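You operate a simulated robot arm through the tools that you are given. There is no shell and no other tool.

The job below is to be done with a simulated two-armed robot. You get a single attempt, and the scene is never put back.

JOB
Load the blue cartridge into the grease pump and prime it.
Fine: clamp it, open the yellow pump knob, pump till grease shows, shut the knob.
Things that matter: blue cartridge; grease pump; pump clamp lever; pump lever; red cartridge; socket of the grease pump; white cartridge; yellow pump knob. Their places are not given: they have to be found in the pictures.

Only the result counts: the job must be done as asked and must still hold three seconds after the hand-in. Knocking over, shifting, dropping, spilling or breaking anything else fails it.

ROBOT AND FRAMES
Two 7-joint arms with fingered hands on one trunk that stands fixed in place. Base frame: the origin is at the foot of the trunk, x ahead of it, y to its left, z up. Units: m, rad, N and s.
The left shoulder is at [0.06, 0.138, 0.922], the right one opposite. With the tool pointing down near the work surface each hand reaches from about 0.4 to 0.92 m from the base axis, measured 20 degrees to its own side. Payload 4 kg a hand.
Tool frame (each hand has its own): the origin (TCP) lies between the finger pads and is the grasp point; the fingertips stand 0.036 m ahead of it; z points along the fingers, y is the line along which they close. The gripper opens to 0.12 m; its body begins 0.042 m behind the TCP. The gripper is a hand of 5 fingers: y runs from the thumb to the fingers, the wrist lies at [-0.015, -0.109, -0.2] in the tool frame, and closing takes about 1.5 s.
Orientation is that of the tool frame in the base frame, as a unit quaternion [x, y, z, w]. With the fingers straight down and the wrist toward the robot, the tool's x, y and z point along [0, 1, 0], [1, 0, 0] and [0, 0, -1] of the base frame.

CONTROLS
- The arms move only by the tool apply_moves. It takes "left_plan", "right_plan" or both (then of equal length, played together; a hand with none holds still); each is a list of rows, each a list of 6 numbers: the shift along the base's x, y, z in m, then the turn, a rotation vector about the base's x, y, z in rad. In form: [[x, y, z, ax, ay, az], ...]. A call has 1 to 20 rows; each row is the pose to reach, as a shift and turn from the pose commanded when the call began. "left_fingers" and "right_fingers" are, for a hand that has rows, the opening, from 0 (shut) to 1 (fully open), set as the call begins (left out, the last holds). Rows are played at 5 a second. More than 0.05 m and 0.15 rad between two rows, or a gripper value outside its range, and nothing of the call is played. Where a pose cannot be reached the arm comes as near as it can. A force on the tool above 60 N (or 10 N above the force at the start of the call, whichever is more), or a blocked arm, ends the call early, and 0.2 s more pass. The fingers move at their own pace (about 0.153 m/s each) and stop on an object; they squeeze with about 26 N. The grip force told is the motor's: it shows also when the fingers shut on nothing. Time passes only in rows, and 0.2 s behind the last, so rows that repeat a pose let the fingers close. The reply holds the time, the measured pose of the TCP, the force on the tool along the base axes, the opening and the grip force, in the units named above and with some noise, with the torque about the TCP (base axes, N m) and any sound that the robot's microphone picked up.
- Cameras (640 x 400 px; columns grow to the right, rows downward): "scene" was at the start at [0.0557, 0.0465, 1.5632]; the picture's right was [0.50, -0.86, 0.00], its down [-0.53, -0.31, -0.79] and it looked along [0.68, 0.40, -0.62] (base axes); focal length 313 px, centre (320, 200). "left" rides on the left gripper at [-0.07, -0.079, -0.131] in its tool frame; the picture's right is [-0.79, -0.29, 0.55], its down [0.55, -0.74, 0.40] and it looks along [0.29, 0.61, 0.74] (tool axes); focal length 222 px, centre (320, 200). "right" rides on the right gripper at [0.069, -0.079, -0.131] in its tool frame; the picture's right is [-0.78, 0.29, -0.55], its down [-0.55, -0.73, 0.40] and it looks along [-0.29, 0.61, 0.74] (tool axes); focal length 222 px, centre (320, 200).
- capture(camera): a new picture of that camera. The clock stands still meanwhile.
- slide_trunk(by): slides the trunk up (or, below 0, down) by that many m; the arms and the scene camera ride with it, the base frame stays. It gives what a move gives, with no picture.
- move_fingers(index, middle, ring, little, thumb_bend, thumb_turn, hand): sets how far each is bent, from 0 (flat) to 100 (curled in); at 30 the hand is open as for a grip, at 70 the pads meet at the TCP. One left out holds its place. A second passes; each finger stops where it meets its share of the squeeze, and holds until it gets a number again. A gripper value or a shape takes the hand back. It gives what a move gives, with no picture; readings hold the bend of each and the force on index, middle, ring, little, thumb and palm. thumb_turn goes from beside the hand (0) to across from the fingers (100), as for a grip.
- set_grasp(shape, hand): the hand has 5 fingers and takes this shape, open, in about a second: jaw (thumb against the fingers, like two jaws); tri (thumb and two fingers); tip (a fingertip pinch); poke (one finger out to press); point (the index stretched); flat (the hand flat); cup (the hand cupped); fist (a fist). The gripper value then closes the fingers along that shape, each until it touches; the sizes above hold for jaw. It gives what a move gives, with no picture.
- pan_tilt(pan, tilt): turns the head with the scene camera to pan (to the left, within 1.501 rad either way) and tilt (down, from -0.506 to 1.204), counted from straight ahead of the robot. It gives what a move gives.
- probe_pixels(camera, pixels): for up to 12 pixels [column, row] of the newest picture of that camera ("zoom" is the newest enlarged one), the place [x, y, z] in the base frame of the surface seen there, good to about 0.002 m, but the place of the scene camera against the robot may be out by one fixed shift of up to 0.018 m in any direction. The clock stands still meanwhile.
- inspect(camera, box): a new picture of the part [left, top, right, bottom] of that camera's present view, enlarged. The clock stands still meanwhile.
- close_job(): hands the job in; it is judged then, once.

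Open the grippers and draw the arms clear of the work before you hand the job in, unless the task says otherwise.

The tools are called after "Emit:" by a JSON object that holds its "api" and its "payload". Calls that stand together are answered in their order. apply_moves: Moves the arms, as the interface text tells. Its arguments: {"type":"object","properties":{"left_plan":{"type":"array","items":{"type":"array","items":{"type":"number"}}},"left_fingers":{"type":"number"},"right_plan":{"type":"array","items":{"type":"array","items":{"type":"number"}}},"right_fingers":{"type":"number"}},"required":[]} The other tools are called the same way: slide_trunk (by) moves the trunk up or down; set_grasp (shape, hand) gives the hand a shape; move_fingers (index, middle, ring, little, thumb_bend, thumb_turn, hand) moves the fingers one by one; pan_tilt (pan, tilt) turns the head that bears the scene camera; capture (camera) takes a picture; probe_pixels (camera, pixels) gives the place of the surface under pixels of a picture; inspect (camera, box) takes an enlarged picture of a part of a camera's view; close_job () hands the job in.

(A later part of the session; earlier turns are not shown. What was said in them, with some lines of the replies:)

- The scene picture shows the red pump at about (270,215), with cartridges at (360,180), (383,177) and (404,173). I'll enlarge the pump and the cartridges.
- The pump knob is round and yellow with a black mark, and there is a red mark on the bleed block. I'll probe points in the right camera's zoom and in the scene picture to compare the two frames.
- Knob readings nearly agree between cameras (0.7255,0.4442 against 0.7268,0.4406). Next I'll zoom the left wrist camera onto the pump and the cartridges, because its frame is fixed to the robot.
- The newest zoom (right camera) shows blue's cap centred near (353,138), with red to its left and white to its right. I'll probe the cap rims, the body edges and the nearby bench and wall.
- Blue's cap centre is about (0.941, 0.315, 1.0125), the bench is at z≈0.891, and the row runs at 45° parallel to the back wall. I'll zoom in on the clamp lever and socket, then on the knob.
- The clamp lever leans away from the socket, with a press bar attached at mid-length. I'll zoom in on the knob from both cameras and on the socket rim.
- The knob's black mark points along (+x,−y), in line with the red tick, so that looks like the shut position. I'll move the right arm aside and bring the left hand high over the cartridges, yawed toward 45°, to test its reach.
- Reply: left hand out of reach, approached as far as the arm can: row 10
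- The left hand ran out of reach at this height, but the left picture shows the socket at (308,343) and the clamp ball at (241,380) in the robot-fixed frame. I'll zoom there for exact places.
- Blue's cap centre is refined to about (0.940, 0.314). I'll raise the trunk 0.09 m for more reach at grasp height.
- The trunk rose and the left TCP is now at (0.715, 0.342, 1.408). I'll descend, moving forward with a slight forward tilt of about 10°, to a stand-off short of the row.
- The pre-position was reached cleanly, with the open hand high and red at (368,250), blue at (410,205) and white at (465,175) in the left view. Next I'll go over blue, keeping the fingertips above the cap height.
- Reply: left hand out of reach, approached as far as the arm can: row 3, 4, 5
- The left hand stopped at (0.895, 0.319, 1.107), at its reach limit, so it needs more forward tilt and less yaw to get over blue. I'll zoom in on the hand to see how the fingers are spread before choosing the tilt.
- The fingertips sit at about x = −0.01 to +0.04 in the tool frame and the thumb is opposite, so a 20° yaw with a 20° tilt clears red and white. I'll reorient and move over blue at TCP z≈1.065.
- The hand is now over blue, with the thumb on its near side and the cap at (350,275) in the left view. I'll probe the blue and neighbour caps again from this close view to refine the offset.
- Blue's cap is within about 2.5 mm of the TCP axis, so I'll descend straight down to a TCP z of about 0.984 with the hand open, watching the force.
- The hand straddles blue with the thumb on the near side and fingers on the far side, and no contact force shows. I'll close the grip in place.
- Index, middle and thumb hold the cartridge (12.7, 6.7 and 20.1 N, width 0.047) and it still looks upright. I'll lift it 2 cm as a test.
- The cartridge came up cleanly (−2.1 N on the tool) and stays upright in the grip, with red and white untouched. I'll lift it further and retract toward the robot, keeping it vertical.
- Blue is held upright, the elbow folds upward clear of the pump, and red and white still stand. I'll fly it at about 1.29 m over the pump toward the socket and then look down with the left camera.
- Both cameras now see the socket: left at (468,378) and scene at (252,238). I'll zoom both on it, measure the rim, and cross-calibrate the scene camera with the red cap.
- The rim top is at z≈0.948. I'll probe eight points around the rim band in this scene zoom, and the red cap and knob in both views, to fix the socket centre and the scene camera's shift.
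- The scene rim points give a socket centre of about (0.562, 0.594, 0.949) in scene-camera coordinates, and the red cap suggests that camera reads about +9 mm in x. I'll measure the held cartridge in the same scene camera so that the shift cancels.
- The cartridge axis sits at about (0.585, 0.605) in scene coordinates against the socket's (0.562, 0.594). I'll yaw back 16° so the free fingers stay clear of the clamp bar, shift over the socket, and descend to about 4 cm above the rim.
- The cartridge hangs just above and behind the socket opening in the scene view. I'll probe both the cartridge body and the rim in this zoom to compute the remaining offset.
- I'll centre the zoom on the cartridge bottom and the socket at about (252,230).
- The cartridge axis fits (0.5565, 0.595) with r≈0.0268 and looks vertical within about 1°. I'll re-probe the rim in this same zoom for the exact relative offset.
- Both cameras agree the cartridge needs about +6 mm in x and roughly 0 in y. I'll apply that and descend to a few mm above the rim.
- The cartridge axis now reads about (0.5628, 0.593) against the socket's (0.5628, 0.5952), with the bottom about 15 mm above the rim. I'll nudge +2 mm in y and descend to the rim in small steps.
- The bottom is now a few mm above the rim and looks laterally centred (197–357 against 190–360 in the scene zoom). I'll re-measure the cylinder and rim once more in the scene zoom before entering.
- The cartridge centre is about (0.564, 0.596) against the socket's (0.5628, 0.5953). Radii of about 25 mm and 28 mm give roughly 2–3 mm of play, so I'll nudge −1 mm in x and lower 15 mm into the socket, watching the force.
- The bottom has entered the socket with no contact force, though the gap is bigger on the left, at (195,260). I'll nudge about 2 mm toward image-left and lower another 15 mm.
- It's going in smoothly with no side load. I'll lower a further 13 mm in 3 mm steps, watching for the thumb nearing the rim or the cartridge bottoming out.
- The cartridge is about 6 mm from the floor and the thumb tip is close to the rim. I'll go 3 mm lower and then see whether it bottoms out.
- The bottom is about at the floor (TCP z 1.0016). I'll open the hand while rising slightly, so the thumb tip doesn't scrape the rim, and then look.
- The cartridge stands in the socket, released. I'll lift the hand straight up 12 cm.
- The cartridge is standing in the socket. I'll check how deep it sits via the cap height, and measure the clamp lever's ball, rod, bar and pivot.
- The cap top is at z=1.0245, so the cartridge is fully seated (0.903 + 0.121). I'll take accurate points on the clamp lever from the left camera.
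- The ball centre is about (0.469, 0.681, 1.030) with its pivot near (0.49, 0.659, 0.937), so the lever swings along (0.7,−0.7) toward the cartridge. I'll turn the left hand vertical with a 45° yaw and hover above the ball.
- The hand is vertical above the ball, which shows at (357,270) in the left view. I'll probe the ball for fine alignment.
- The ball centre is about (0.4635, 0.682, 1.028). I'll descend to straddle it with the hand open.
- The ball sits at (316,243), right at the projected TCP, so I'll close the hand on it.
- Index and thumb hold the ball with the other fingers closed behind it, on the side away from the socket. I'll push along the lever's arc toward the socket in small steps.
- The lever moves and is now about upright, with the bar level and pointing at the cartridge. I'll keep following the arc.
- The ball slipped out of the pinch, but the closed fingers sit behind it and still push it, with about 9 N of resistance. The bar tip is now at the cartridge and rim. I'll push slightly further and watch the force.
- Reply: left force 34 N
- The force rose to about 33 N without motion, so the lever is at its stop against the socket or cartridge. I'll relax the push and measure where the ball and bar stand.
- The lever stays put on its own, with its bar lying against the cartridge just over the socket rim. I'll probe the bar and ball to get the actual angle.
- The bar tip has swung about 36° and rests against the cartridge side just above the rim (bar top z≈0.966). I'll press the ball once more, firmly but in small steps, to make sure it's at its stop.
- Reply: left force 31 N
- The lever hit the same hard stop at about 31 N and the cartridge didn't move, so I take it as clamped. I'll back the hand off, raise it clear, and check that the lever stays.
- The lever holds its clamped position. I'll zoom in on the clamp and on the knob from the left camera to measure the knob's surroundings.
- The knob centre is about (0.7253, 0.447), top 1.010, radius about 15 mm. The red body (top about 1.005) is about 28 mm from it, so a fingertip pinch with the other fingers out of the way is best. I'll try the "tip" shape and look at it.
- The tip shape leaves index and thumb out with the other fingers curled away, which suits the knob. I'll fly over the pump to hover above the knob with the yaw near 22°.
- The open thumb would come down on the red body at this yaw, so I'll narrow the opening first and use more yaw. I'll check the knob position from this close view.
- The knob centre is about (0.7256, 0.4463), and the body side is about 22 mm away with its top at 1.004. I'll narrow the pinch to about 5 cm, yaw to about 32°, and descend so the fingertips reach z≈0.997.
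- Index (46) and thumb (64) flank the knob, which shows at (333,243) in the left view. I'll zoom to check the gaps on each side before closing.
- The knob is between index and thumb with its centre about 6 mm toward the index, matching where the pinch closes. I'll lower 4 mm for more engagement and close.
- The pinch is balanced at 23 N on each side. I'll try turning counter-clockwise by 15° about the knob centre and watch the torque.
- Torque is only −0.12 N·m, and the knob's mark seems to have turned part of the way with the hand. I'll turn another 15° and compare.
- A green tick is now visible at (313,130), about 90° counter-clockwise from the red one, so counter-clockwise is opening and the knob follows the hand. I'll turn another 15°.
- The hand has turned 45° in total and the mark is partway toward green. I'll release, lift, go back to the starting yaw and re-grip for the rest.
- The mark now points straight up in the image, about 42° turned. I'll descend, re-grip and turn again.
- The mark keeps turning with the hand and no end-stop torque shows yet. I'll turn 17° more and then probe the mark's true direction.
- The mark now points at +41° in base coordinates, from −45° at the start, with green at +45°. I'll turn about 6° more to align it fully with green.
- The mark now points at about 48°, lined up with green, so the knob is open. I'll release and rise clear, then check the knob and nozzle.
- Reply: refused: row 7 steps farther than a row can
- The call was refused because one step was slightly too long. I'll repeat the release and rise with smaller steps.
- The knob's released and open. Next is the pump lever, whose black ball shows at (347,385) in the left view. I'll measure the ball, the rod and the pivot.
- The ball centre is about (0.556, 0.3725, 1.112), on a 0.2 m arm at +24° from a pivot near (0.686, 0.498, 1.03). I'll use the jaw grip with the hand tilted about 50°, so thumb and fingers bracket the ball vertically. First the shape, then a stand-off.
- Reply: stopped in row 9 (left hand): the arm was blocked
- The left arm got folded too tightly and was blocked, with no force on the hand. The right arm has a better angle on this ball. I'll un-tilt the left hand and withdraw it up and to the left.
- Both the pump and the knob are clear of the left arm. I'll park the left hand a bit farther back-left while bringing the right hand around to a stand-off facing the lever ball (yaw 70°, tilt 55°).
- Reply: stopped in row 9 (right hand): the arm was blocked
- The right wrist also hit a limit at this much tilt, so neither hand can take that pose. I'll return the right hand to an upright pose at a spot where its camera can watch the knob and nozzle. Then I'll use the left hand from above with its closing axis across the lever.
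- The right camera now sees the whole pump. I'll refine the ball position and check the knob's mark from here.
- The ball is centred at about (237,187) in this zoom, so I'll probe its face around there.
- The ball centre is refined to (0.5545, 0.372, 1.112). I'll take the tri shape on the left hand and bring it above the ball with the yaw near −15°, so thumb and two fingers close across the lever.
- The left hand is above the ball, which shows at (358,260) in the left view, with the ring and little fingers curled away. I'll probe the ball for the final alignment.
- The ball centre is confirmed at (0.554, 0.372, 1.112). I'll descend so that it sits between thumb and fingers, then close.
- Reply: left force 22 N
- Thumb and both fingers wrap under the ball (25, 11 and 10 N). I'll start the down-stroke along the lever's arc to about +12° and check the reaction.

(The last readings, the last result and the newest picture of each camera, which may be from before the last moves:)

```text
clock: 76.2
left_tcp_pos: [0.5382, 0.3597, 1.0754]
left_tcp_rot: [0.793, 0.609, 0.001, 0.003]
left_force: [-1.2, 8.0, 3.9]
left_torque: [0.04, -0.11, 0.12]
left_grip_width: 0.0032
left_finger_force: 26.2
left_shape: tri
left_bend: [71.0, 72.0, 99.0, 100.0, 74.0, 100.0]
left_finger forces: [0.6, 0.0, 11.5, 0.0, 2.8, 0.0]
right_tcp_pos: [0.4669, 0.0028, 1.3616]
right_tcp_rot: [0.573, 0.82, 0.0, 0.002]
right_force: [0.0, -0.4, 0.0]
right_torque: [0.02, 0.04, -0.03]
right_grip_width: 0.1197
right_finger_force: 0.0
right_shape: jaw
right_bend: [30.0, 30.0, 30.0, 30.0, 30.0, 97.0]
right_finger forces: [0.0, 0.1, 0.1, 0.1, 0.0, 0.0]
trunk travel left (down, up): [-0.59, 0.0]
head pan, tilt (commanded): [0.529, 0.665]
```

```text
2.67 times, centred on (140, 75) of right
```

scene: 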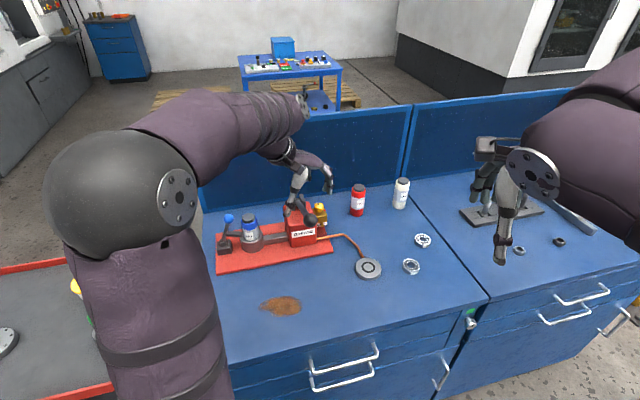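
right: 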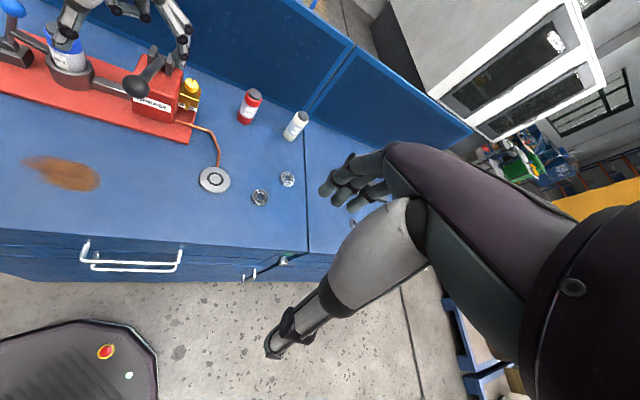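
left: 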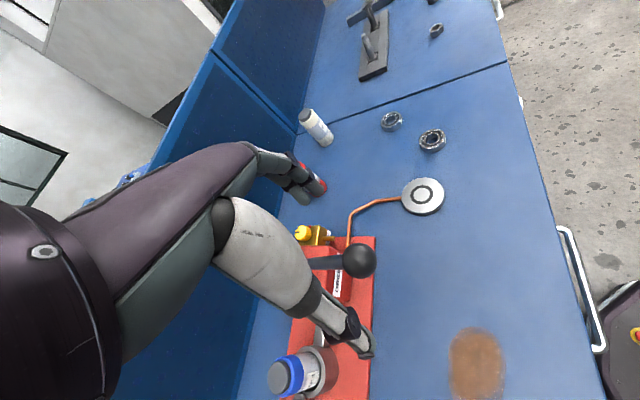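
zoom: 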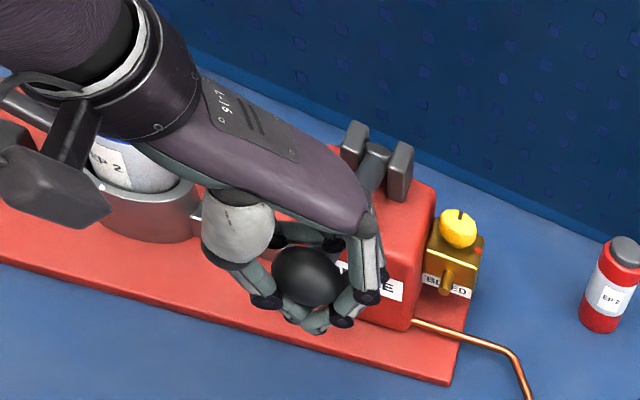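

The ball stays caged in the hand and moves down with it. I'll continue the down-stroke.

Emit:
{"api": "apply_moves", "payload": {"left_plan": [[-0.0013, -0.0012, -0.0103, 0, 0, 0], [-0.0023, -0.0022, -0.0206, 0, 0, 0], [-0.0028, -0.0027, -0.031, 0, 0, 0], [-0.0031, -0.003, -0.0413, 0, 0, 0], [-0.0028, -0.0027, -0.0517, 0, 0, 0], [-0.0023, -0.0022, -0.062, 0, 0, 0]]}}

Emit:
{"api": "inspect", "payload": {"camera": "right", "box": [50, 0, 230, 150]}}

```text
clock: 77.5
left_tcp_pos: [0.5347, 0.3543, 1.017]
left_tcp_rot: [0.795, 0.607, 0.004, 0.004]
left_force: [-12.6, -0.8, 37.6]
left_torque: [2.04, -2.48, -0.18]
left_grip_width: 0.0024
left_finger_force: 26.0
left_shape: tri
left_bend: [71.0, 71.0, 99.0, 100.0, 72.0, 100.0]
left_finger forces: [5.1, 11.4, 80.3, 0.0, 35.4, 0.0]
right_tcp_pos: [0.4628, 0.0005, 1.362]
right_tcp_rot: [0.574, 0.819, 0.001, 0.003]
right_force: [0.2, -0.1, 0.1]
right_torque: [-0.01, 0.0, 0.0]
right_grip_width: 0.1198
right_finger_force: 0.1
right_shape: jaw
right_bend: [30.0, 30.0, 30.0, 30.0, 30.0, 97.0]
right_finger forces: [0.0, 0.0, 0.1, 0.0, 0.0, 0.0]
trunk travel left (down, up): [-0.59, 0.0]
head pan, tilt (commanded): [0.529, 0.665]
```

```text
2.67 times, centred on (140, 75) of right
```

zoom: 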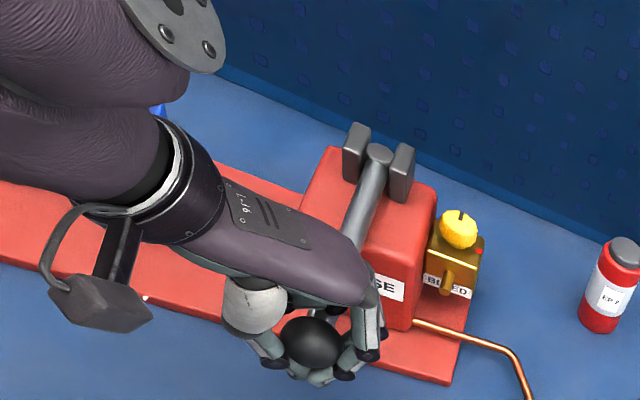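

The lever reached its bottom stop (+38 N) at TCP z≈1.017, so a stroke is about 10 cm. I'll bring it back up along the arc and check the force and the nozzle.

Emit:
{"api": "apply_moves", "payload": {"left_plan": [[-0.0006, -0.0006, 0.01, 0, 0, 0], [-0.0008, -0.0008, 0.0207, 0, 0, 0], [-0.0006, -0.0006, 0.031, 0, 0, 0], [0, 0, 0.0414, 0, 0, 0], [0.001, 0.001, 0.0517, 0, 0, 0], [0.0023, 0.0022, 0.062, 0, 0, 0], [0.004, 0.0038, 0.072, 0, 0, 0], [0.0061, 0.0059, 0.082, 0, 0, 0], [0.009, 0.0087, 0.092, 0, 0, 0]]}}

Emit:
{"api": "inspect", "payload": {"camera": "right", "box": [80, 20, 230, 150]}}

```text
clock: 79.5
left_tcp_pos: [0.5439, 0.3651, 1.1044]
left_tcp_rot: [0.794, 0.608, 0.001, 0.003]
left_force: [-3.4, 10.3, 2.3]
left_torque: [-0.1, 0.11, 0.1]
left_grip_width: 0.0032
left_finger_force: 26.3
left_shape: tri
left_bend: [71.0, 72.0, 99.0, 100.0, 74.0, 100.0]
left_finger forces: [1.5, 1.2, 13.7, 0.0, 1.1, 0.0]
right_tcp_pos: [0.4664, 0.0032, 1.3612]
right_tcp_rot: [0.572, 0.82, -0.002, 0.002]
right_force: [-0.4, 0.4, 0.7]
right_torque: [-0.01, 0.01, 0.01]
right_grip_width: 0.1199
right_finger_force: 0.1
right_shape: jaw
right_bend: [30.0, 30.0, 30.0, 30.0, 30.0, 97.0]
right_finger forces: [0.0, 0.1, 0.1, 0.1, 0.0, 0.0]
trunk travel left (down, up): [-0.59, 0.0]
head pan, tilt (commanded): [0.529, 0.665]
```

```text
3.08 times, centred on (155, 85) of right
```

zoom: 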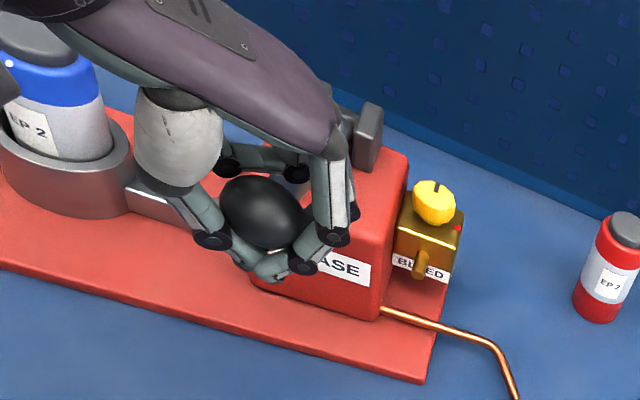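

The lever follows the hand both ways and one full stroke is done, with no grease yet at the nozzle at (420,265). I'll do one more full cycle and look.

Emit:
{"api": "apply_moves", "payload": {"left_plan": [[-0.0029, -0.0028, -0.01, 0, 0, 0], [-0.0067, -0.0065, -0.03, 0, 0, 0], [-0.009, -0.0087, -0.0506, 0, 0, 0], [-0.0098, -0.0095, -0.0713, 0, 0, 0], [-0.0094, -0.0091, -0.0851, 0, 0, 0], [-0.0098, -0.0095, -0.0713, 0, 0, 0], [-0.009, -0.0087, -0.0506, 0, 0, 0], [-0.0067, -0.0065, -0.03, 0, 0, 0], [-0.0029, -0.0028, -0.01, 0, 0, 0], [0.0015, 0.0014, 0.005, 0, 0, 0]]}}

Emit:
{"api": "inspect", "payload": {"camera": "right", "box": [130, 50, 220, 130]}}

```text
clock: 81.8
left_tcp_pos: [0.5437, 0.367, 1.1078]
left_tcp_rot: [0.794, 0.608, -0.004, 0.001]
left_force: [-1.4, 5.8, -7.3]
left_torque: [-0.05, 0.14, 0.06]
left_grip_width: 0.0029
left_finger_force: 25.7
left_shape: tri
left_bend: [71.0, 72.0, 99.0, 100.0, 74.0, 100.0]
left_finger forces: [2.1, 2.5, 7.6, 0.0, 1.0, 0.0]
right_tcp_pos: [0.4675, 0.0033, 1.3614]
right_tcp_rot: [0.573, 0.819, -0.001, 0.001]
right_force: [0.4, -0.4, -0.2]
right_torque: [-0.01, 0.01, 0.06]
right_grip_width: 0.12
right_finger_force: 0.0
right_shape: jaw
right_bend: [30.0, 30.0, 30.0, 30.0, 30.0, 97.0]
right_finger forces: [0.0, 0.1, 0.0, 0.1, 0.1, 0.0]
trunk travel left (down, up): [-0.59, 0.0]
head pan, tilt (commanded): [0.529, 0.665]
```

```text
5.00 times, centred on (175, 90) of right
```

zoom: 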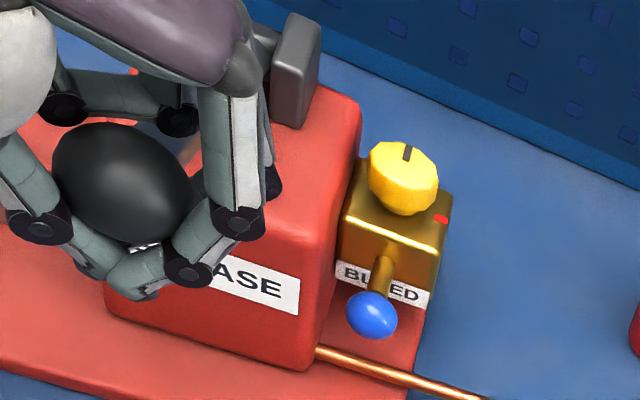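

Blue grease now shows at the bleed nozzle, at (372,315) in the zoom, so pumping is done. I'll open the hand, lift it off the lever, and go on to shut the knob.

Emit:
{"api": "apply_moves", "payload": {"left_plan": [[0, 0, 0, 0, 0, 0], [0, 0, 0, 0, 0, 0], [0, 0, 0, 0, 0, 0], [0, 0, 0.005, 0, 0, 0], [0, 0, 0.025, 0, 0, 0], [0, 0, 0.05, 0, 0, 0], [0, 0, 0.08, 0, 0, 0], [0, 0, 0.11, 0, 0, 0], [0, 0, 0.13, 0, 0, 0]], "left_fingers": 1}}

Emit:
{"api": "capture", "payload": {"camera": "right"}}

Emit:
{"api": "inspect", "payload": {"camera": "right", "box": [50, 20, 230, 150]}}

```text
clock: 83.8
left_tcp_pos: [0.5424, 0.3665, 1.2402]
left_tcp_rot: [0.795, 0.607, 0.0, 0.003]
left_force: [-0.5, 0.1, -0.7]
left_torque: [0.01, -0.02, -0.01]
left_grip_width: 0.1197
left_finger_force: 0.0
left_shape: tri
left_bend: [30.0, 30.0, 99.0, 99.0, 30.0, 97.0]
left_finger forces: [0.1, 0.0, 0.0, 0.0, 0.0, 0.0]
right_tcp_pos: [0.4669, 0.0017, 1.3609]
right_tcp_rot: [0.573, 0.82, -0.001, 0.001]
right_force: [-0.5, -0.9, -0.4]
right_torque: [-0.03, 0.01, 0.01]
right_grip_width: 0.1196
right_finger_force: 0.0
right_shape: jaw
right_bend: [30.0, 30.0, 30.0, 30.0, 30.0, 97.0]
right_finger forces: [0.0, 0.1, 0.0, 0.0, 0.0, 0.1]
trunk travel left (down, up): [-0.59, 0.0]
head pan, tilt (commanded): [0.529, 0.665]
```

```text
taken
```

right: 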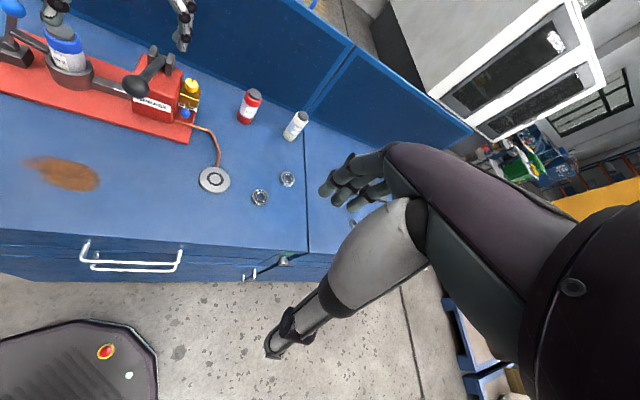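

```text
3.08 times, centred on (140, 85) of right
```

zoom: 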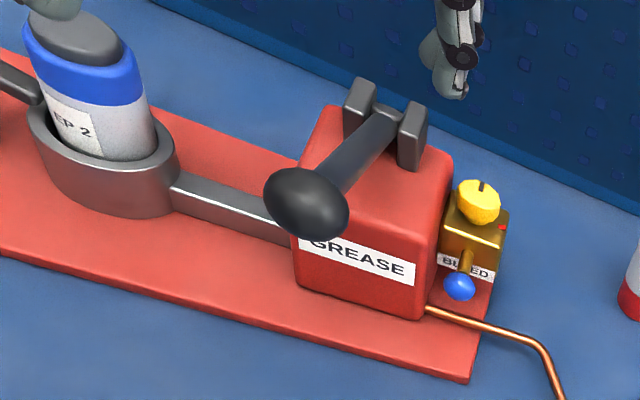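

The lever stays up and the grease bead sits at the nozzle. I'll switch the left hand to the tip shape and move over the knob with the yaw near 76° to turn it back clockwise.

Emit:
{"api": "set_grasp", "payload": {"hand": "left", "shape": "tip"}}

Emit:
{"api": "apply_moves", "payload": {"left_plan": [[0.015, 0.006, 0.01, 0, 0, 0.14], [0.03, 0.012, 0.01, 0, 0, 0.28], [0.045, 0.018, 0.01, 0, 0, 0.42], [0.06, 0.024, 0.01, 0, 0, 0.56], [0.075, 0.03, 0.01, 0, 0, 0.7], [0.09, 0.036, 0.01, 0, 0, 0.84], [0.105, 0.042, 0.01, 0, 0, 0.98], [0.12, 0.048, 0.01, 0, 0, 1.12], [0.135, 0.054, 0.0, 0, 0, 1.26], [0.15, 0.06, -0.02, 0, 0, 1.4], [0.165, 0.066, -0.05, 0, 0, 1.53], [0.1807, 0.0725, -0.08, 0, 0, 1.593], [0.1807, 0.0725, -0.12, 0, 0, 1.593], [0.1807, 0.0725, -0.145, 0, 0, 1.593], [0.1807, 0.0725, -0.145, 0, 0, 1.593]], "left_fingers": 0.42}}

Emit:
{"api": "capture", "payload": {"camera": "left"}}

Emit:
{"api": "inspect", "payload": {"camera": "right", "box": [50, 0, 230, 150]}}

```text
clock: 84.7
left_tcp_pos: [0.5433, 0.3671, 1.2395]
left_tcp_rot: [0.794, 0.608, 0.0, 0.002]
left_force: [-0.2, 0.3, -1.2]
left_torque: [0.02, 0.0, 0.04]
left_grip_width: 0.1197
left_finger_force: 0.0
left_shape: tip
left_bend: [31.0, 98.0, 99.0, 99.0, 30.0, 97.0]
left_finger forces: [0.1, 0.1, 0.1, 0.1, 0.0, 0.0]
right_tcp_pos: [0.4678, 0.0018, 1.3603]
right_tcp_rot: [0.574, 0.819, -0.002, 0.002]
right_force: [0.2, 0.2, -0.5]
right_torque: [-0.01, -0.01, 0.02]
right_grip_width: 0.1198
right_finger_force: 0.0
right_shape: jaw
right_bend: [30.0, 30.0, 30.0, 30.0, 30.0, 97.0]
right_finger forces: [0.1, 0.1, 0.0, 0.0, 0.1, 0.1]
trunk travel left (down, up): [-0.59, 0.0]
head pan, tilt (commanded): [0.529, 0.665]
```

```text
clock: 87.8
left_tcp_pos: [0.7268, 0.4386, 1.0941]
left_tcp_rot: [0.12, 0.993, 0.001, 0.003]
left_force: [0.4, 0.2, 0.8]
left_torque: [0.02, 0.02, -0.01]
left_grip_width: 0.0503
left_finger_force: 0.0
left_shape: tip
left_bend: [46.0, 98.0, 99.0, 99.0, 64.0, 100.0]
left_finger forces: [0.0, 0.0, 0.0, 0.0, 0.0, 0.1]
right_tcp_pos: [0.4671, 0.002, 1.3607]
right_tcp_rot: [0.573, 0.819, -0.001, 0.001]
right_force: [-0.3, -0.2, -0.4]
right_torque: [0.03, 0.0, 0.04]
right_grip_width: 0.1201
right_finger_force: 0.1
right_shape: jaw
right_bend: [30.0, 30.0, 30.0, 30.0, 30.0, 97.0]
right_finger forces: [0.0, 0.0, 0.0, 0.0, 0.0, 0.0]
trunk travel left (down, up): [-0.59, 0.0]
head pan, tilt (commanded): [0.529, 0.665]
```

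```text
taken
```

left: 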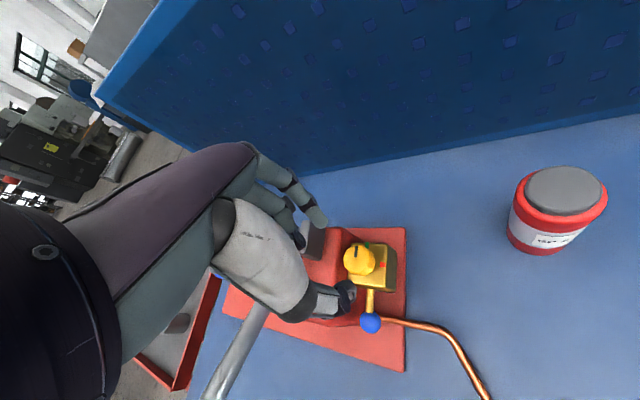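

```text
2.67 times, centred on (140, 75) of right
```

zoom: 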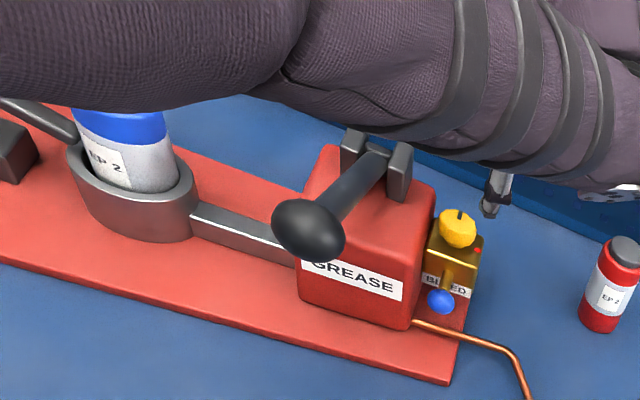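

The hand hovers over the knob at yaw 76° with the pinch narrowed. I'll zoom in and probe the knob centre relative to the hand.

Emit:
{"api": "inspect", "payload": {"camera": "left", "box": [300, 200, 440, 340]}}

Emit:
{"api": "probe_pixels", "payload": {"camera": "zoom", "pixels": [[275, 165], [255, 165], [310, 165], [285, 140], [280, 190], [290, 165], [277, 150], [281, 172], [345, 180], [300, 140], [225, 170], [180, 200]]}}

```text
2.86 times, centred on (370, 270) of left
```

zoom: 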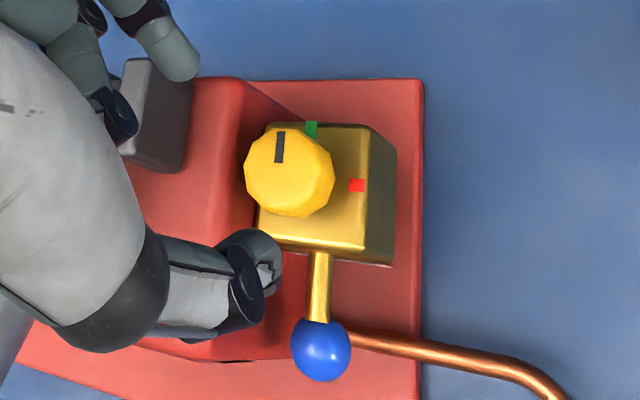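

```text
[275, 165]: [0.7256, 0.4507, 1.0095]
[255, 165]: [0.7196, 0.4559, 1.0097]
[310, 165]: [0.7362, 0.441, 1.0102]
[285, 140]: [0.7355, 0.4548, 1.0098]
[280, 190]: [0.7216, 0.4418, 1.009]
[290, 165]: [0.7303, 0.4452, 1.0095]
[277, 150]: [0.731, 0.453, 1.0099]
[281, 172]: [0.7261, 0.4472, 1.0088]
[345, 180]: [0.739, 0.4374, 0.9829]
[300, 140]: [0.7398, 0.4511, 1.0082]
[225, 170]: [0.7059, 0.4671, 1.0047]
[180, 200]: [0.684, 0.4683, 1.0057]
```

Relative to the hand the knob is where the pinch needs it (about 1.5 mm, 7.9 mm). I'll descend to the same grip height as before and close.

Emit:
{"api": "apply_moves", "payload": {"left_plan": [[0, 0, -0.02, 0, 0, 0], [0, 0, -0.04, 0, 0, 0], [0, 0, -0.055, 0, 0, 0], [0, 0, -0.063, 0, 0, 0], [0, 0, -0.063, 0, 0, 0]]}}

Emit:
{"api": "inspect", "payload": {"camera": "left", "box": [270, 180, 410, 320]}}

```text
clock: 89.0
left_tcp_pos: [0.726, 0.4393, 1.0303]
left_tcp_rot: [0.121, 0.993, 0.002, 0.002]
left_force: [0.2, -0.5, -0.8]
left_torque: [0.0, 0.0, -0.04]
left_grip_width: 0.0505
left_finger_force: 0.1
left_shape: tip
left_bend: [46.0, 98.0, 99.0, 99.0, 64.0, 100.0]
left_finger forces: [0.0, 0.1, 0.0, 0.0, 0.1, 0.0]
right_tcp_pos: [0.4681, 0.0017, 1.3609]
right_tcp_rot: [0.572, 0.82, -0.001, 0.001]
right_force: [-0.6, -0.9, -0.8]
right_torque: [0.03, 0.03, -0.01]
right_grip_width: 0.12
right_finger_force: 0.0
right_shape: jaw
right_bend: [30.0, 30.0, 30.0, 30.0, 30.0, 97.0]
right_finger forces: [0.0, 0.1, 0.0, 0.0, 0.0, 0.0]
trunk travel left (down, up): [-0.59, 0.0]
head pan, tilt (commanded): [0.529, 0.665]
```

```text
2.86 times, centred on (340, 250) of left
```

zoom: 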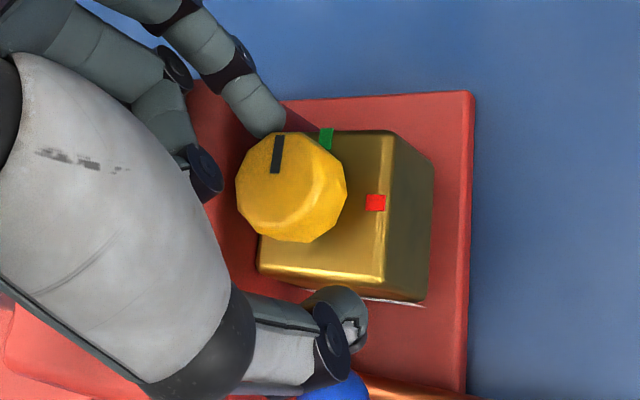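

Index and thumb flank the knob with the grease bead well below the thumb. I'll close the pinch and turn clockwise 44° about the knob centre.

Emit:
{"api": "apply_moves", "payload": {"left_plan": [[0, 0, 0, 0, 0, 0], [0, 0, 0, 0, 0, 0], [0, 0, 0, 0, 0, 0], [0, 0, 0, 0, 0, 0], [0, 0, 0, 0, 0, 0], [0, 0, 0, 0, 0, 0]], "left_fingers": 0}}

Emit:
{"api": "apply_moves", "payload": {"left_plan": [[-0.0006, 0.0002, 0, 0, 0, -0.087], [-0.0012, 0.0004, 0, 0, 0, -0.175], [-0.0018, 0.0007, 0, 0, 0, -0.262], [-0.0023, 0.001, 0, 0, 0, -0.349], [-0.0028, 0.0014, 0, 0, 0, -0.437], [-0.0033, 0.0018, 0, 0, 0, -0.524], [-0.0037, 0.0023, 0, 0, 0, -0.61], [-0.0041, 0.0028, 0, 0, 0, -0.69], [-0.0044, 0.0032, 0, 0, 0, -0.768]]}}

Emit:
{"api": "inspect", "payload": {"camera": "left", "box": [270, 180, 410, 320]}}

```text
clock: 90.5
left_tcp_pos: [0.7262, 0.4398, 1.03]
left_tcp_rot: [0.12, 0.993, 0.001, 0.002]
left_force: [-0.8, 0.4, -1.3]
left_torque: [0.02, 0.0, 0.01]
left_grip_width: 0.0248
left_finger_force: 25.8
left_shape: tip
left_bend: [51.0, 100.0, 100.0, 100.0, 71.0, 100.0]
left_finger forces: [23.3, 0.0, 0.0, 0.0, 23.2, 0.1]
right_tcp_pos: [0.4673, 0.0014, 1.3604]
right_tcp_rot: [0.572, 0.82, -0.001, 0.001]
right_force: [-0.5, 0.5, 0.4]
right_torque: [-0.02, -0.01, -0.01]
right_grip_width: 0.12
right_finger_force: 0.2
right_shape: jaw
right_bend: [30.0, 30.0, 30.0, 30.0, 30.0, 97.0]
right_finger forces: [0.1, 0.0, 0.0, 0.1, 0.1, 0.1]
trunk travel left (down, up): [-0.59, 0.0]
head pan, tilt (commanded): [0.529, 0.665]
```

```text
clock: 92.5
left_tcp_pos: [0.7209, 0.4428, 1.0322]
left_tcp_rot: [0.485, 0.874, 0.001, 0.003]
left_force: [-4.3, -0.9, -2.2]
left_torque: [-0.04, 0.17, 0.02]
left_grip_width: 0.0239
left_finger_force: 25.6
left_shape: tip
left_bend: [51.0, 100.0, 100.0, 100.0, 70.0, 100.0]
left_finger forces: [23.1, 0.0, 0.1, 0.0, 27.3, 0.0]
right_tcp_pos: [0.4665, 0.002, 1.3605]
right_tcp_rot: [0.573, 0.82, 0.0, 0.002]
right_force: [-0.1, 0.0, 0.5]
right_torque: [0.0, 0.02, 0.02]
right_grip_width: 0.1201
right_finger_force: 0.1
right_shape: jaw
right_bend: [30.0, 30.0, 30.0, 30.0, 30.0, 97.0]
right_finger forces: [0.0, 0.1, 0.0, 0.1, 0.0, 0.0]
trunk travel left (down, up): [-0.59, 0.0]
head pan, tilt (commanded): [0.529, 0.665]
```

```text
2.86 times, centred on (340, 250) of left
```

zoom: 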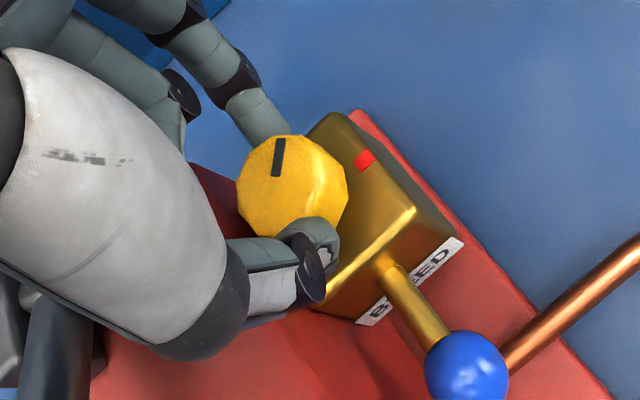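

The knob turned with the hand, to roughly halfway. I'll release, lift, yaw back to 76° and re-grip for the second half.

Emit:
{"api": "apply_moves", "payload": {"left_plan": [[0, 0, 0, 0, 0, 0], [0, 0, 0.012, 0, 0, 0], [0, 0, 0.03, 0, 0, 0], [0.0008, -0.0005, 0.035, 0, 0, 0.13], [0.0016, -0.001, 0.035, 0, 0, 0.26], [0.0024, -0.0016, 0.035, 0, 0, 0.39], [0.0032, -0.0022, 0.035, 0, 0, 0.52], [0.0038, -0.0028, 0.035, 0, 0, 0.65], [0.0044, -0.0032, 0.035, 0, 0, 0.768], [0.0044, -0.0032, 0.035, 0, 0, 0.768]], "left_fingers": 0.42}}

Emit:
{"api": "apply_moves", "payload": {"left_plan": [[0, 0, -0.012, 0, 0, 0], [0, 0, -0.024, 0, 0, 0], [0, 0, -0.035, 0, 0, 0], [0, 0, -0.035, 0, 0, 0]]}}

Emit:
{"api": "inspect", "payload": {"camera": "left", "box": [270, 180, 410, 320]}}

```text
clock: 94.7
left_tcp_pos: [0.7254, 0.4389, 1.0656]
left_tcp_rot: [0.12, 0.993, 0.002, 0.002]
left_force: [0.1, 0.4, -0.9]
left_torque: [0.0, 0.0, 0.0]
left_grip_width: 0.05
left_finger_force: 0.1
left_shape: tip
left_bend: [46.0, 98.0, 99.0, 99.0, 64.0, 100.0]
left_finger forces: [0.0, 0.0, 0.0, 0.0, 0.0, 0.0]
right_tcp_pos: [0.4661, 0.0008, 1.3614]
right_tcp_rot: [0.573, 0.82, -0.001, 0.001]
right_force: [-0.1, -0.4, 0.5]
right_torque: [-0.03, 0.02, 0.02]
right_grip_width: 0.1199
right_finger_force: 0.1
right_shape: jaw
right_bend: [30.0, 30.0, 30.0, 30.0, 30.0, 97.0]
right_finger forces: [0.0, 0.1, 0.0, 0.0, 0.0, 0.0]
trunk travel left (down, up): [-0.59, 0.0]
head pan, tilt (commanded): [0.529, 0.665]
```

```text
clock: 95.7
left_tcp_pos: [0.7248, 0.4385, 1.0318]
left_tcp_rot: [0.121, 0.993, 0.001, 0.002]
left_force: [0.3, -0.8, -0.4]
left_torque: [0.03, -0.05, 0.01]
left_grip_width: 0.0502
left_finger_force: 0.0
left_shape: tip
left_bend: [46.0, 98.0, 99.0, 99.0, 64.0, 100.0]
left_finger forces: [0.0, 0.0, 0.0, 0.0, 0.0, 0.0]
right_tcp_pos: [0.4672, 0.0014, 1.3612]
right_tcp_rot: [0.573, 0.819, -0.001, 0.001]
right_force: [-0.4, -0.5, 0.0]
right_torque: [0.01, 0.03, 0.02]
right_grip_width: 0.12
right_finger_force: 0.0
right_shape: jaw
right_bend: [30.0, 30.0, 30.0, 30.0, 30.0, 97.0]
right_finger forces: [0.0, 0.1, 0.0, 0.1, 0.0, 0.1]
trunk travel left (down, up): [-0.59, 0.0]
head pan, tilt (commanded): [0.529, 0.665]
```

```text
2.86 times, centred on (340, 250) of left
```

zoom: 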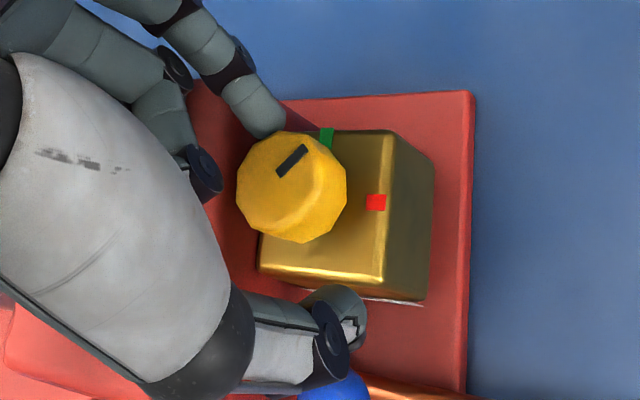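

The mark is about halfway between green and red. I'll close again and turn clockwise 44°, then check the mark's angle.

Emit:
{"api": "apply_moves", "payload": {"left_plan": [[0, 0, 0, 0, 0, 0], [0, 0, 0, 0, 0, 0], [0, 0, 0, 0, 0, 0], [0, 0, 0, 0, 0, 0], [0, 0, 0, 0, 0, 0], [0, 0, 0, 0, 0, 0]], "left_fingers": 0}}

Emit:
{"api": "apply_moves", "payload": {"left_plan": [[-0.0006, 0.0002, 0, 0, 0, -0.087], [-0.0012, 0.0004, 0, 0, 0, -0.175], [-0.0018, 0.0007, 0, 0, 0, -0.262], [-0.0023, 0.001, 0, 0, 0, -0.349], [-0.0028, 0.0014, 0, 0, 0, -0.437], [-0.0033, 0.0018, 0, 0, 0, -0.524], [-0.0037, 0.0023, 0, 0, 0, -0.61], [-0.0041, 0.0028, 0, 0, 0, -0.69], [-0.0044, 0.0032, 0, 0, 0, -0.768]]}}

Emit:
{"api": "inspect", "payload": {"camera": "left", "box": [270, 180, 410, 320]}}

Emit:
{"api": "probe_pixels", "payload": {"camera": "zoom", "pixels": [[282, 167], [305, 148], [290, 180], [365, 160], [270, 150], [320, 180]]}}

```text
clock: 97.0
left_tcp_pos: [0.7269, 0.4398, 1.0305]
left_tcp_rot: [0.12, 0.993, 0.001, 0.001]
left_force: [1.0, -0.4, -1.6]
left_torque: [0.0, -0.07, 0.0]
left_grip_width: 0.0249
left_finger_force: 26.5
left_shape: tip
left_bend: [51.0, 100.0, 100.0, 100.0, 71.0, 100.0]
left_finger forces: [23.1, 0.0, 0.0, 0.1, 23.1, 0.0]
right_tcp_pos: [0.4673, 0.0023, 1.3604]
right_tcp_rot: [0.573, 0.819, -0.001, 0.001]
right_force: [-1.2, 0.7, 0.1]
right_torque: [0.01, -0.04, 0.02]
right_grip_width: 0.1198
right_finger_force: 0.2
right_shape: jaw
right_bend: [30.0, 30.0, 30.0, 30.0, 30.0, 97.0]
right_finger forces: [0.0, 0.0, 0.1, 0.1, 0.1, 0.0]
trunk travel left (down, up): [-0.59, 0.0]
head pan, tilt (commanded): [0.529, 0.665]
```

```text
clock: 99.0
left_tcp_pos: [0.7216, 0.4418, 1.0316]
left_tcp_rot: [0.485, 0.875, 0.0, 0.002]
left_force: [-4.6, -1.3, -3.2]
left_torque: [-0.06, 0.13, -0.03]
left_grip_width: 0.0244
left_finger_force: 26.0
left_shape: tip
left_bend: [51.0, 100.0, 100.0, 100.0, 70.0, 100.0]
left_finger forces: [22.0, 0.0, 0.1, 0.0, 25.8, 0.1]
right_tcp_pos: [0.4682, 0.0017, 1.3612]
right_tcp_rot: [0.573, 0.82, -0.001, 0.002]
right_force: [-0.5, -0.2, -0.6]
right_torque: [0.01, 0.01, 0.0]
right_grip_width: 0.12
right_finger_force: 0.1
right_shape: jaw
right_bend: [30.0, 30.0, 30.0, 30.0, 30.0, 97.0]
right_finger forces: [0.0, 0.0, 0.0, 0.1, 0.0, 0.1]
trunk travel left (down, up): [-0.59, 0.0]
head pan, tilt (commanded): [0.529, 0.665]
```

```text
2.86 times, centred on (340, 250) of left
```

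zoom: 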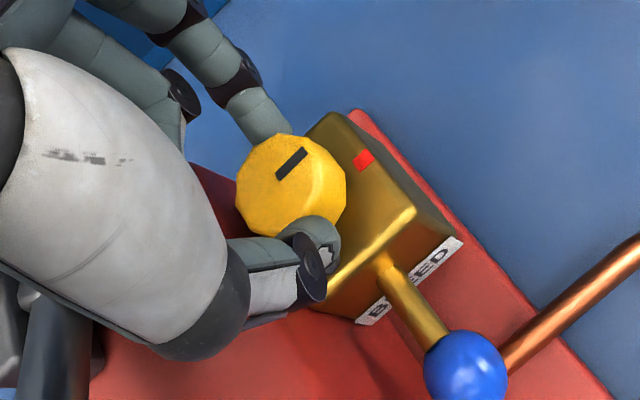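

```text
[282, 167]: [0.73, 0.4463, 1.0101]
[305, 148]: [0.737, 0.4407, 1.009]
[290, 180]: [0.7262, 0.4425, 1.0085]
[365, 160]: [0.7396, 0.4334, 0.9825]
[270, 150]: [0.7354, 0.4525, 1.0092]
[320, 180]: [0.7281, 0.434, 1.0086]
```

The mark is back at about −39° to −45°, close to its original shut direction. I'll turn a few degrees more clockwise to seat it against the stop and read the torque.

Emit:
{"api": "apply_moves", "payload": {"left_plan": [[-0.0002, 0.0003, 0, 0, 0, -0.05], [-0.0004, 0.0006, 0, 0, 0, -0.1], [-0.0005, 0.0008, 0, 0, 0, -0.14]]}}

Emit:
{"api": "inspect", "payload": {"camera": "left", "box": [270, 180, 410, 320]}}

Emit:
{"api": "probe_pixels", "payload": {"camera": "zoom", "pixels": [[282, 167], [305, 148], [278, 172], [302, 150], [290, 180], [365, 160]]}}

```text
clock: 99.8
left_tcp_pos: [0.7212, 0.4434, 1.0309]
left_tcp_rot: [0.545, 0.838, 0.001, 0.002]
left_force: [-4.3, 0.0, -3.6]
left_torque: [0.0, 0.15, 0.14]
left_grip_width: 0.0237
left_finger_force: 25.8
left_shape: tip
left_bend: [51.0, 100.0, 100.0, 100.0, 70.0, 100.0]
left_finger forces: [21.3, 0.1, 0.0, 0.0, 25.2, 0.0]
right_tcp_pos: [0.4678, 0.0026, 1.3598]
right_tcp_rot: [0.574, 0.819, -0.001, 0.001]
right_force: [-0.5, 0.1, 0.3]
right_torque: [0.01, 0.04, 0.01]
right_grip_width: 0.1197
right_finger_force: 0.1
right_shape: jaw
right_bend: [30.0, 30.0, 30.0, 30.0, 30.0, 97.0]
right_finger forces: [0.0, 0.0, 0.0, 0.0, 0.0, 0.0]
trunk travel left (down, up): [-0.59, 0.0]
head pan, tilt (commanded): [0.529, 0.665]
```

```text
2.86 times, centred on (340, 250) of left
```

zoom: 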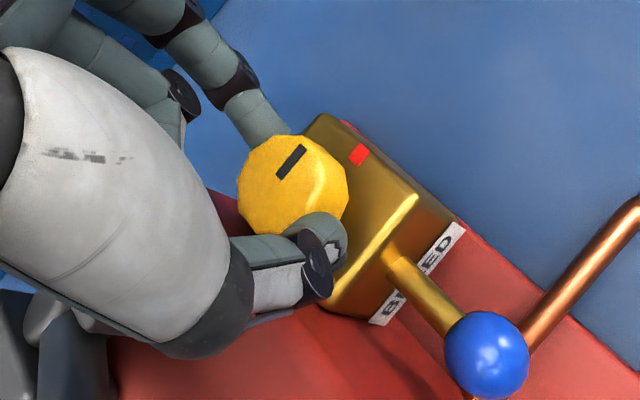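

```text
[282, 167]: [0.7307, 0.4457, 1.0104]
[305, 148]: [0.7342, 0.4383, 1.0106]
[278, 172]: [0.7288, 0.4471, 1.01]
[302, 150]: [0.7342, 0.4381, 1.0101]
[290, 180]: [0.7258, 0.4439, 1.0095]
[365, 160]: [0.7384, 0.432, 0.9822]
```

Torque rose to +0.14 N·m and the mark stopped following the hand, so the knob is at its shut stop. I'll release and lift clear, then check everything.

Emit:
{"api": "apply_moves", "payload": {"left_plan": [[0, 0, 0, 0, 0, 0], [0, 0, 0.012, 0, 0, 0], [0, 0, 0.03, 0, 0, 0], [0, 0, 0.06, 0, 0, 0], [0, 0, 0.09, 0, 0, 0], [0, 0, 0.12, 0, 0, 0], [0, 0, 0.15, 0, 0, 0], [0, 0, 0.18, 0, 0, 0], [-0.02, 0.01, 0.2, 0, 0, 0]], "left_fingers": 0.42}}

Emit:
{"api": "inspect", "payload": {"camera": "right", "box": [130, 50, 220, 130]}}

Emit:
{"api": "capture", "payload": {"camera": "left"}}

```text
clock: 101.8
left_tcp_pos: [0.6994, 0.455, 1.232]
left_tcp_rot: [0.544, 0.839, 0.0, 0.002]
left_force: [-0.8, -0.3, 0.0]
left_torque: [0.03, -0.04, 0.02]
left_grip_width: 0.0506
left_finger_force: 0.0
left_shape: tip
left_bend: [46.0, 98.0, 99.0, 99.0, 64.0, 100.0]
left_finger forces: [0.0, 0.0, 0.0, 0.0, 0.0, 0.0]
right_tcp_pos: [0.4663, 0.0018, 1.3621]
right_tcp_rot: [0.573, 0.82, 0.0, 0.001]
right_force: [-0.5, -0.3, 0.6]
right_torque: [0.0, -0.02, -0.01]
right_grip_width: 0.1198
right_finger_force: 0.1
right_shape: jaw
right_bend: [30.0, 30.0, 30.0, 30.0, 30.0, 97.0]
right_finger forces: [0.0, 0.1, 0.0, 0.0, 0.0, 0.0]
trunk travel left (down, up): [-0.59, 0.0]
head pan, tilt (commanded): [0.529, 0.665]
```

```text
5.00 times, centred on (175, 90) of right
```

zoom: 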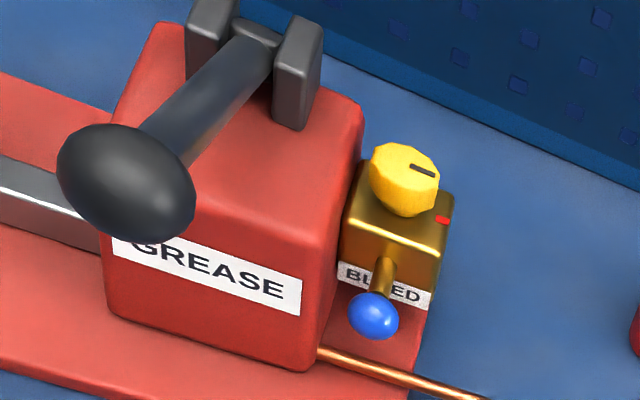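

```text
taken
```

left: 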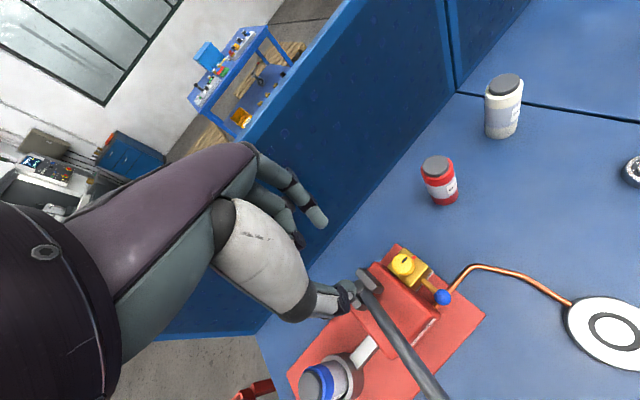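

The knob's mark points at the red tick again and the grease bead shows at the nozzle. I'll verify the mark's angle and the clamp and cartridge state, then withdraw.

Emit:
{"api": "inspect", "payload": {"camera": "right", "box": [170, 70, 210, 110]}}

Emit:
{"api": "probe_pixels", "payload": {"camera": "zoom", "pixels": [[305, 150], [355, 172], [290, 165], [390, 255], [250, 150], [330, 200]]}}

Emit:
{"api": "inspect", "payload": {"camera": "right", "box": [0, 0, 140, 100]}}

```text
10.00 times, centred on (190, 90) of right
```

zoom: 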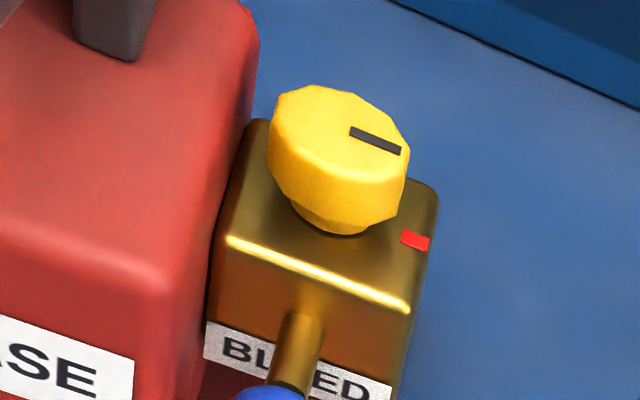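

```text
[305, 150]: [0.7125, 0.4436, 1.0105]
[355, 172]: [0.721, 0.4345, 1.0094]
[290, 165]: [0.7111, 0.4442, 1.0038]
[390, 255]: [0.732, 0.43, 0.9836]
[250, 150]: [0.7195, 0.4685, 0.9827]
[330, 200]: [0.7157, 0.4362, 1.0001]
```

```text
4.00 times, centred on (70, 50) of right
```

zoom: 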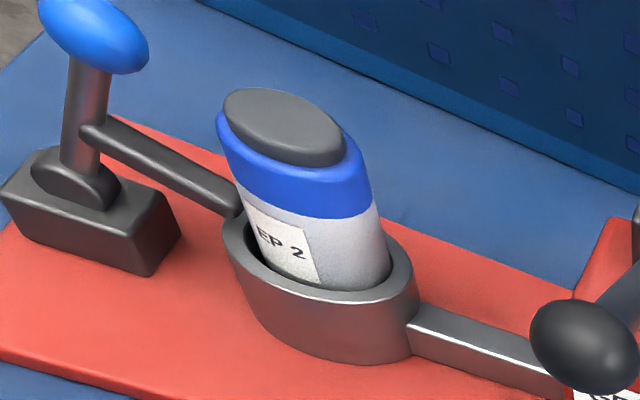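

The mark lies parallel to the block edge at the red tick, just as at the start. The clamp bar still holds the cartridge and the lever is up. I'll open the left hand and withdraw it to its starting area.

Emit:
{"api": "apply_moves", "payload": {"left_plan": [[-0.01, 0.0, 0.03, 0, 0, 0], [-0.03, 0.0, 0.06, 0, 0, 0], [-0.07, 0.0, 0.08, 0, 0, -0.04], [-0.11, 0.0, 0.09, 0, 0, -0.08], [-0.15, 0.0, 0.1, 0, 0, -0.12], [-0.19, 0.0, 0.11, 0, 0, -0.16], [-0.23, 0.0, 0.12, 0, 0, -0.2], [-0.27, 0.0, 0.13, 0, 0, -0.24], [-0.31, 0.0, 0.14, 0, 0, -0.28], [-0.35, 0.0, 0.15, 0, 0, -0.32], [-0.38, 0.0, 0.15, 0, 0, -0.36]], "right_plan": [[0, -0.015, 0.002, 0, 0, 0], [0, -0.03, 0.005, 0, 0, 0], [0, -0.045, 0.01, 0, 0, 0], [0, -0.06, 0.012, 0, 0, 0], [0, -0.075, 0.015, 0, 0, 0], [0, -0.09, 0.018, 0, 0, 0], [0, -0.105, 0.02, 0, 0, 0], [0, -0.12, 0.022, 0, 0, 0], [0, -0.135, 0.025, 0, 0, 0], [0, -0.15, 0.028, 0, 0, 0], [0, -0.16, 0.03, 0, 0, 0]], "left_fingers": 1, "right_fingers": 1}}

Emit:
{"api": "capture", "payload": {"camera": "scene"}}

Emit:
{"api": "capture", "payload": {"camera": "left"}}

```text
clock: 104.2
left_tcp_pos: [0.3209, 0.4516, 1.383]
left_tcp_rot: [0.686, 0.727, 0.0, 0.003]
left_force: [-0.3, 0.2, 0.5]
left_torque: [-0.01, 0.01, 0.03]
left_grip_width: 0.1199
left_finger_force: 0.0
left_shape: tip
left_bend: [31.0, 98.0, 99.0, 99.0, 30.0, 97.0]
left_finger forces: [0.1, 0.1, 0.1, 0.0, 0.0, 0.0]
right_tcp_pos: [0.4663, -0.1575, 1.3926]
right_tcp_rot: [0.573, 0.82, -0.001, 0.002]
right_force: [-0.8, -0.3, 1.3]
right_torque: [0.02, 0.0, -0.01]
right_grip_width: 0.1199
right_finger_force: 0.1
right_shape: jaw
right_bend: [30.0, 30.0, 30.0, 30.0, 30.0, 97.0]
right_finger forces: [0.0, 0.1, 0.0, 0.1, 0.0, 0.0]
trunk travel left (down, up): [-0.59, 0.0]
head pan, tilt (commanded): [0.529, 0.665]
```

```text
taken
```

scene: 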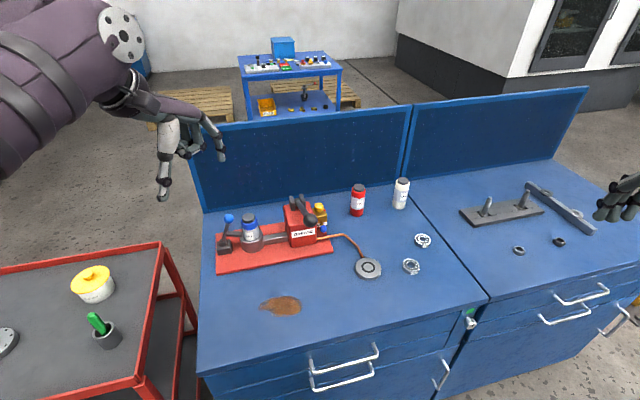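

```text
taken
```

left: 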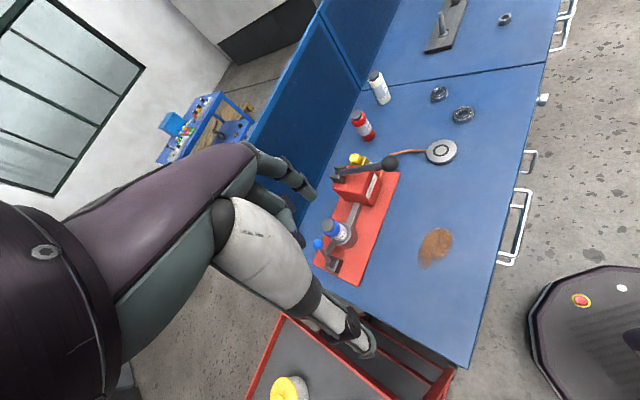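

Both arms are clear and red and white stand where they were. I'll set the left hand to the open jaw shape and take one last close look at the pump.

Emit:
{"api": "set_grasp", "payload": {"hand": "left", "shape": "jaw"}}

Emit:
{"api": "inspect", "payload": {"camera": "scene", "box": [200, 180, 350, 280]}}

Emit:
{"api": "inspect", "payload": {"camera": "scene", "box": [290, 180, 350, 240]}}

```text
clock: 105.2
left_tcp_pos: [0.3199, 0.4517, 1.3837]
left_tcp_rot: [0.686, 0.728, 0.0, 0.003]
left_force: [-0.3, 0.1, 1.2]
left_torque: [-0.03, -0.02, -0.02]
left_grip_width: 0.1199
left_finger_force: 0.0
left_shape: jaw
left_bend: [30.0, 30.0, 30.0, 30.0, 30.0, 97.0]
left_finger forces: [0.0, 0.1, 0.0, 0.1, 0.1, 0.0]
right_tcp_pos: [0.4676, -0.1559, 1.3918]
right_tcp_rot: [0.573, 0.819, -0.001, 0.002]
right_force: [0.0, -0.3, 0.9]
right_torque: [0.01, -0.01, 0.04]
right_grip_width: 0.1197
right_finger_force: 0.0
right_shape: jaw
right_bend: [30.0, 30.0, 30.0, 30.0, 30.0, 97.0]
right_finger forces: [0.0, 0.0, 0.0, 0.0, 0.1, 0.0]
trunk travel left (down, up): [-0.59, 0.0]
head pan, tilt (commanded): [0.529, 0.665]
```

```text
4.00 times, centred on (275, 230) of scene
```

zoom: 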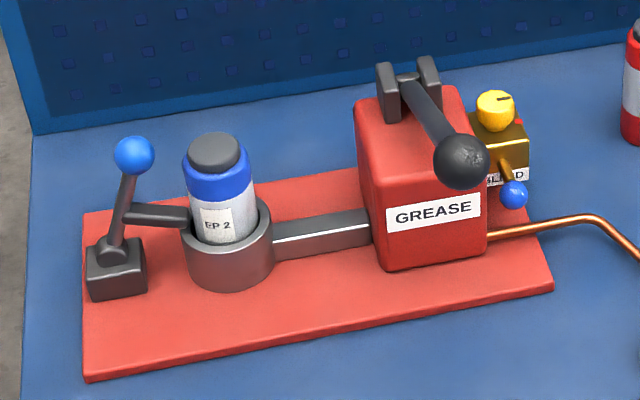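

```text
6.67 times, centred on (320, 210) of scene
```

zoom: 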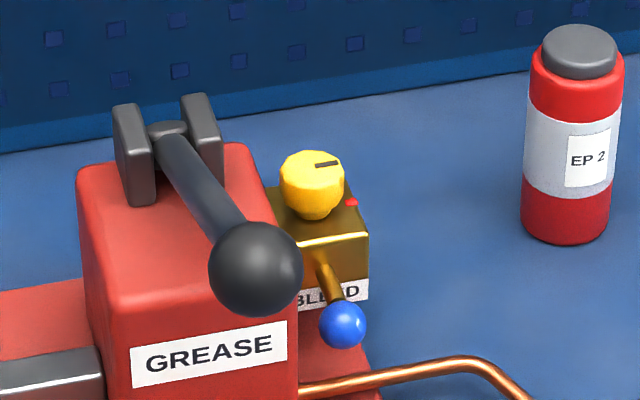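

The blue cartridge is seated and clamped, grease shows at the bleed nozzle, and the knob mark is back at red. The other cartridges stand untouched and both hands are open and clear, so I'm handing the job in.

Emit:
{"api": "close_job", "payload": {}}

```text
The job is handed in.
```

The job is handed in: the blue cartridge is loaded in the grease pump and the pump is primed.

- **Cartridge:** it sits fully down in the socket. The cap height matches a cartridge resting on the socket floor.
- **Clamp:** the lever is swung over with its bar against the cartridge. I pushed it to a hard stop twice at the same point (about 31–33 N). No click was reported, so the stop and the later grease are the evidence that it's clamped.
- **Priming:** I opened the knob to the green mark, and blue grease showed at the bleed nozzle after two full strokes.
- **Knob:** it is turned back to the red mark and against its stop.

Red and white stand where they were, the pump lever is back up, and both hands are open and clear. I raised the trunk 0.09 m for reach and left it there.
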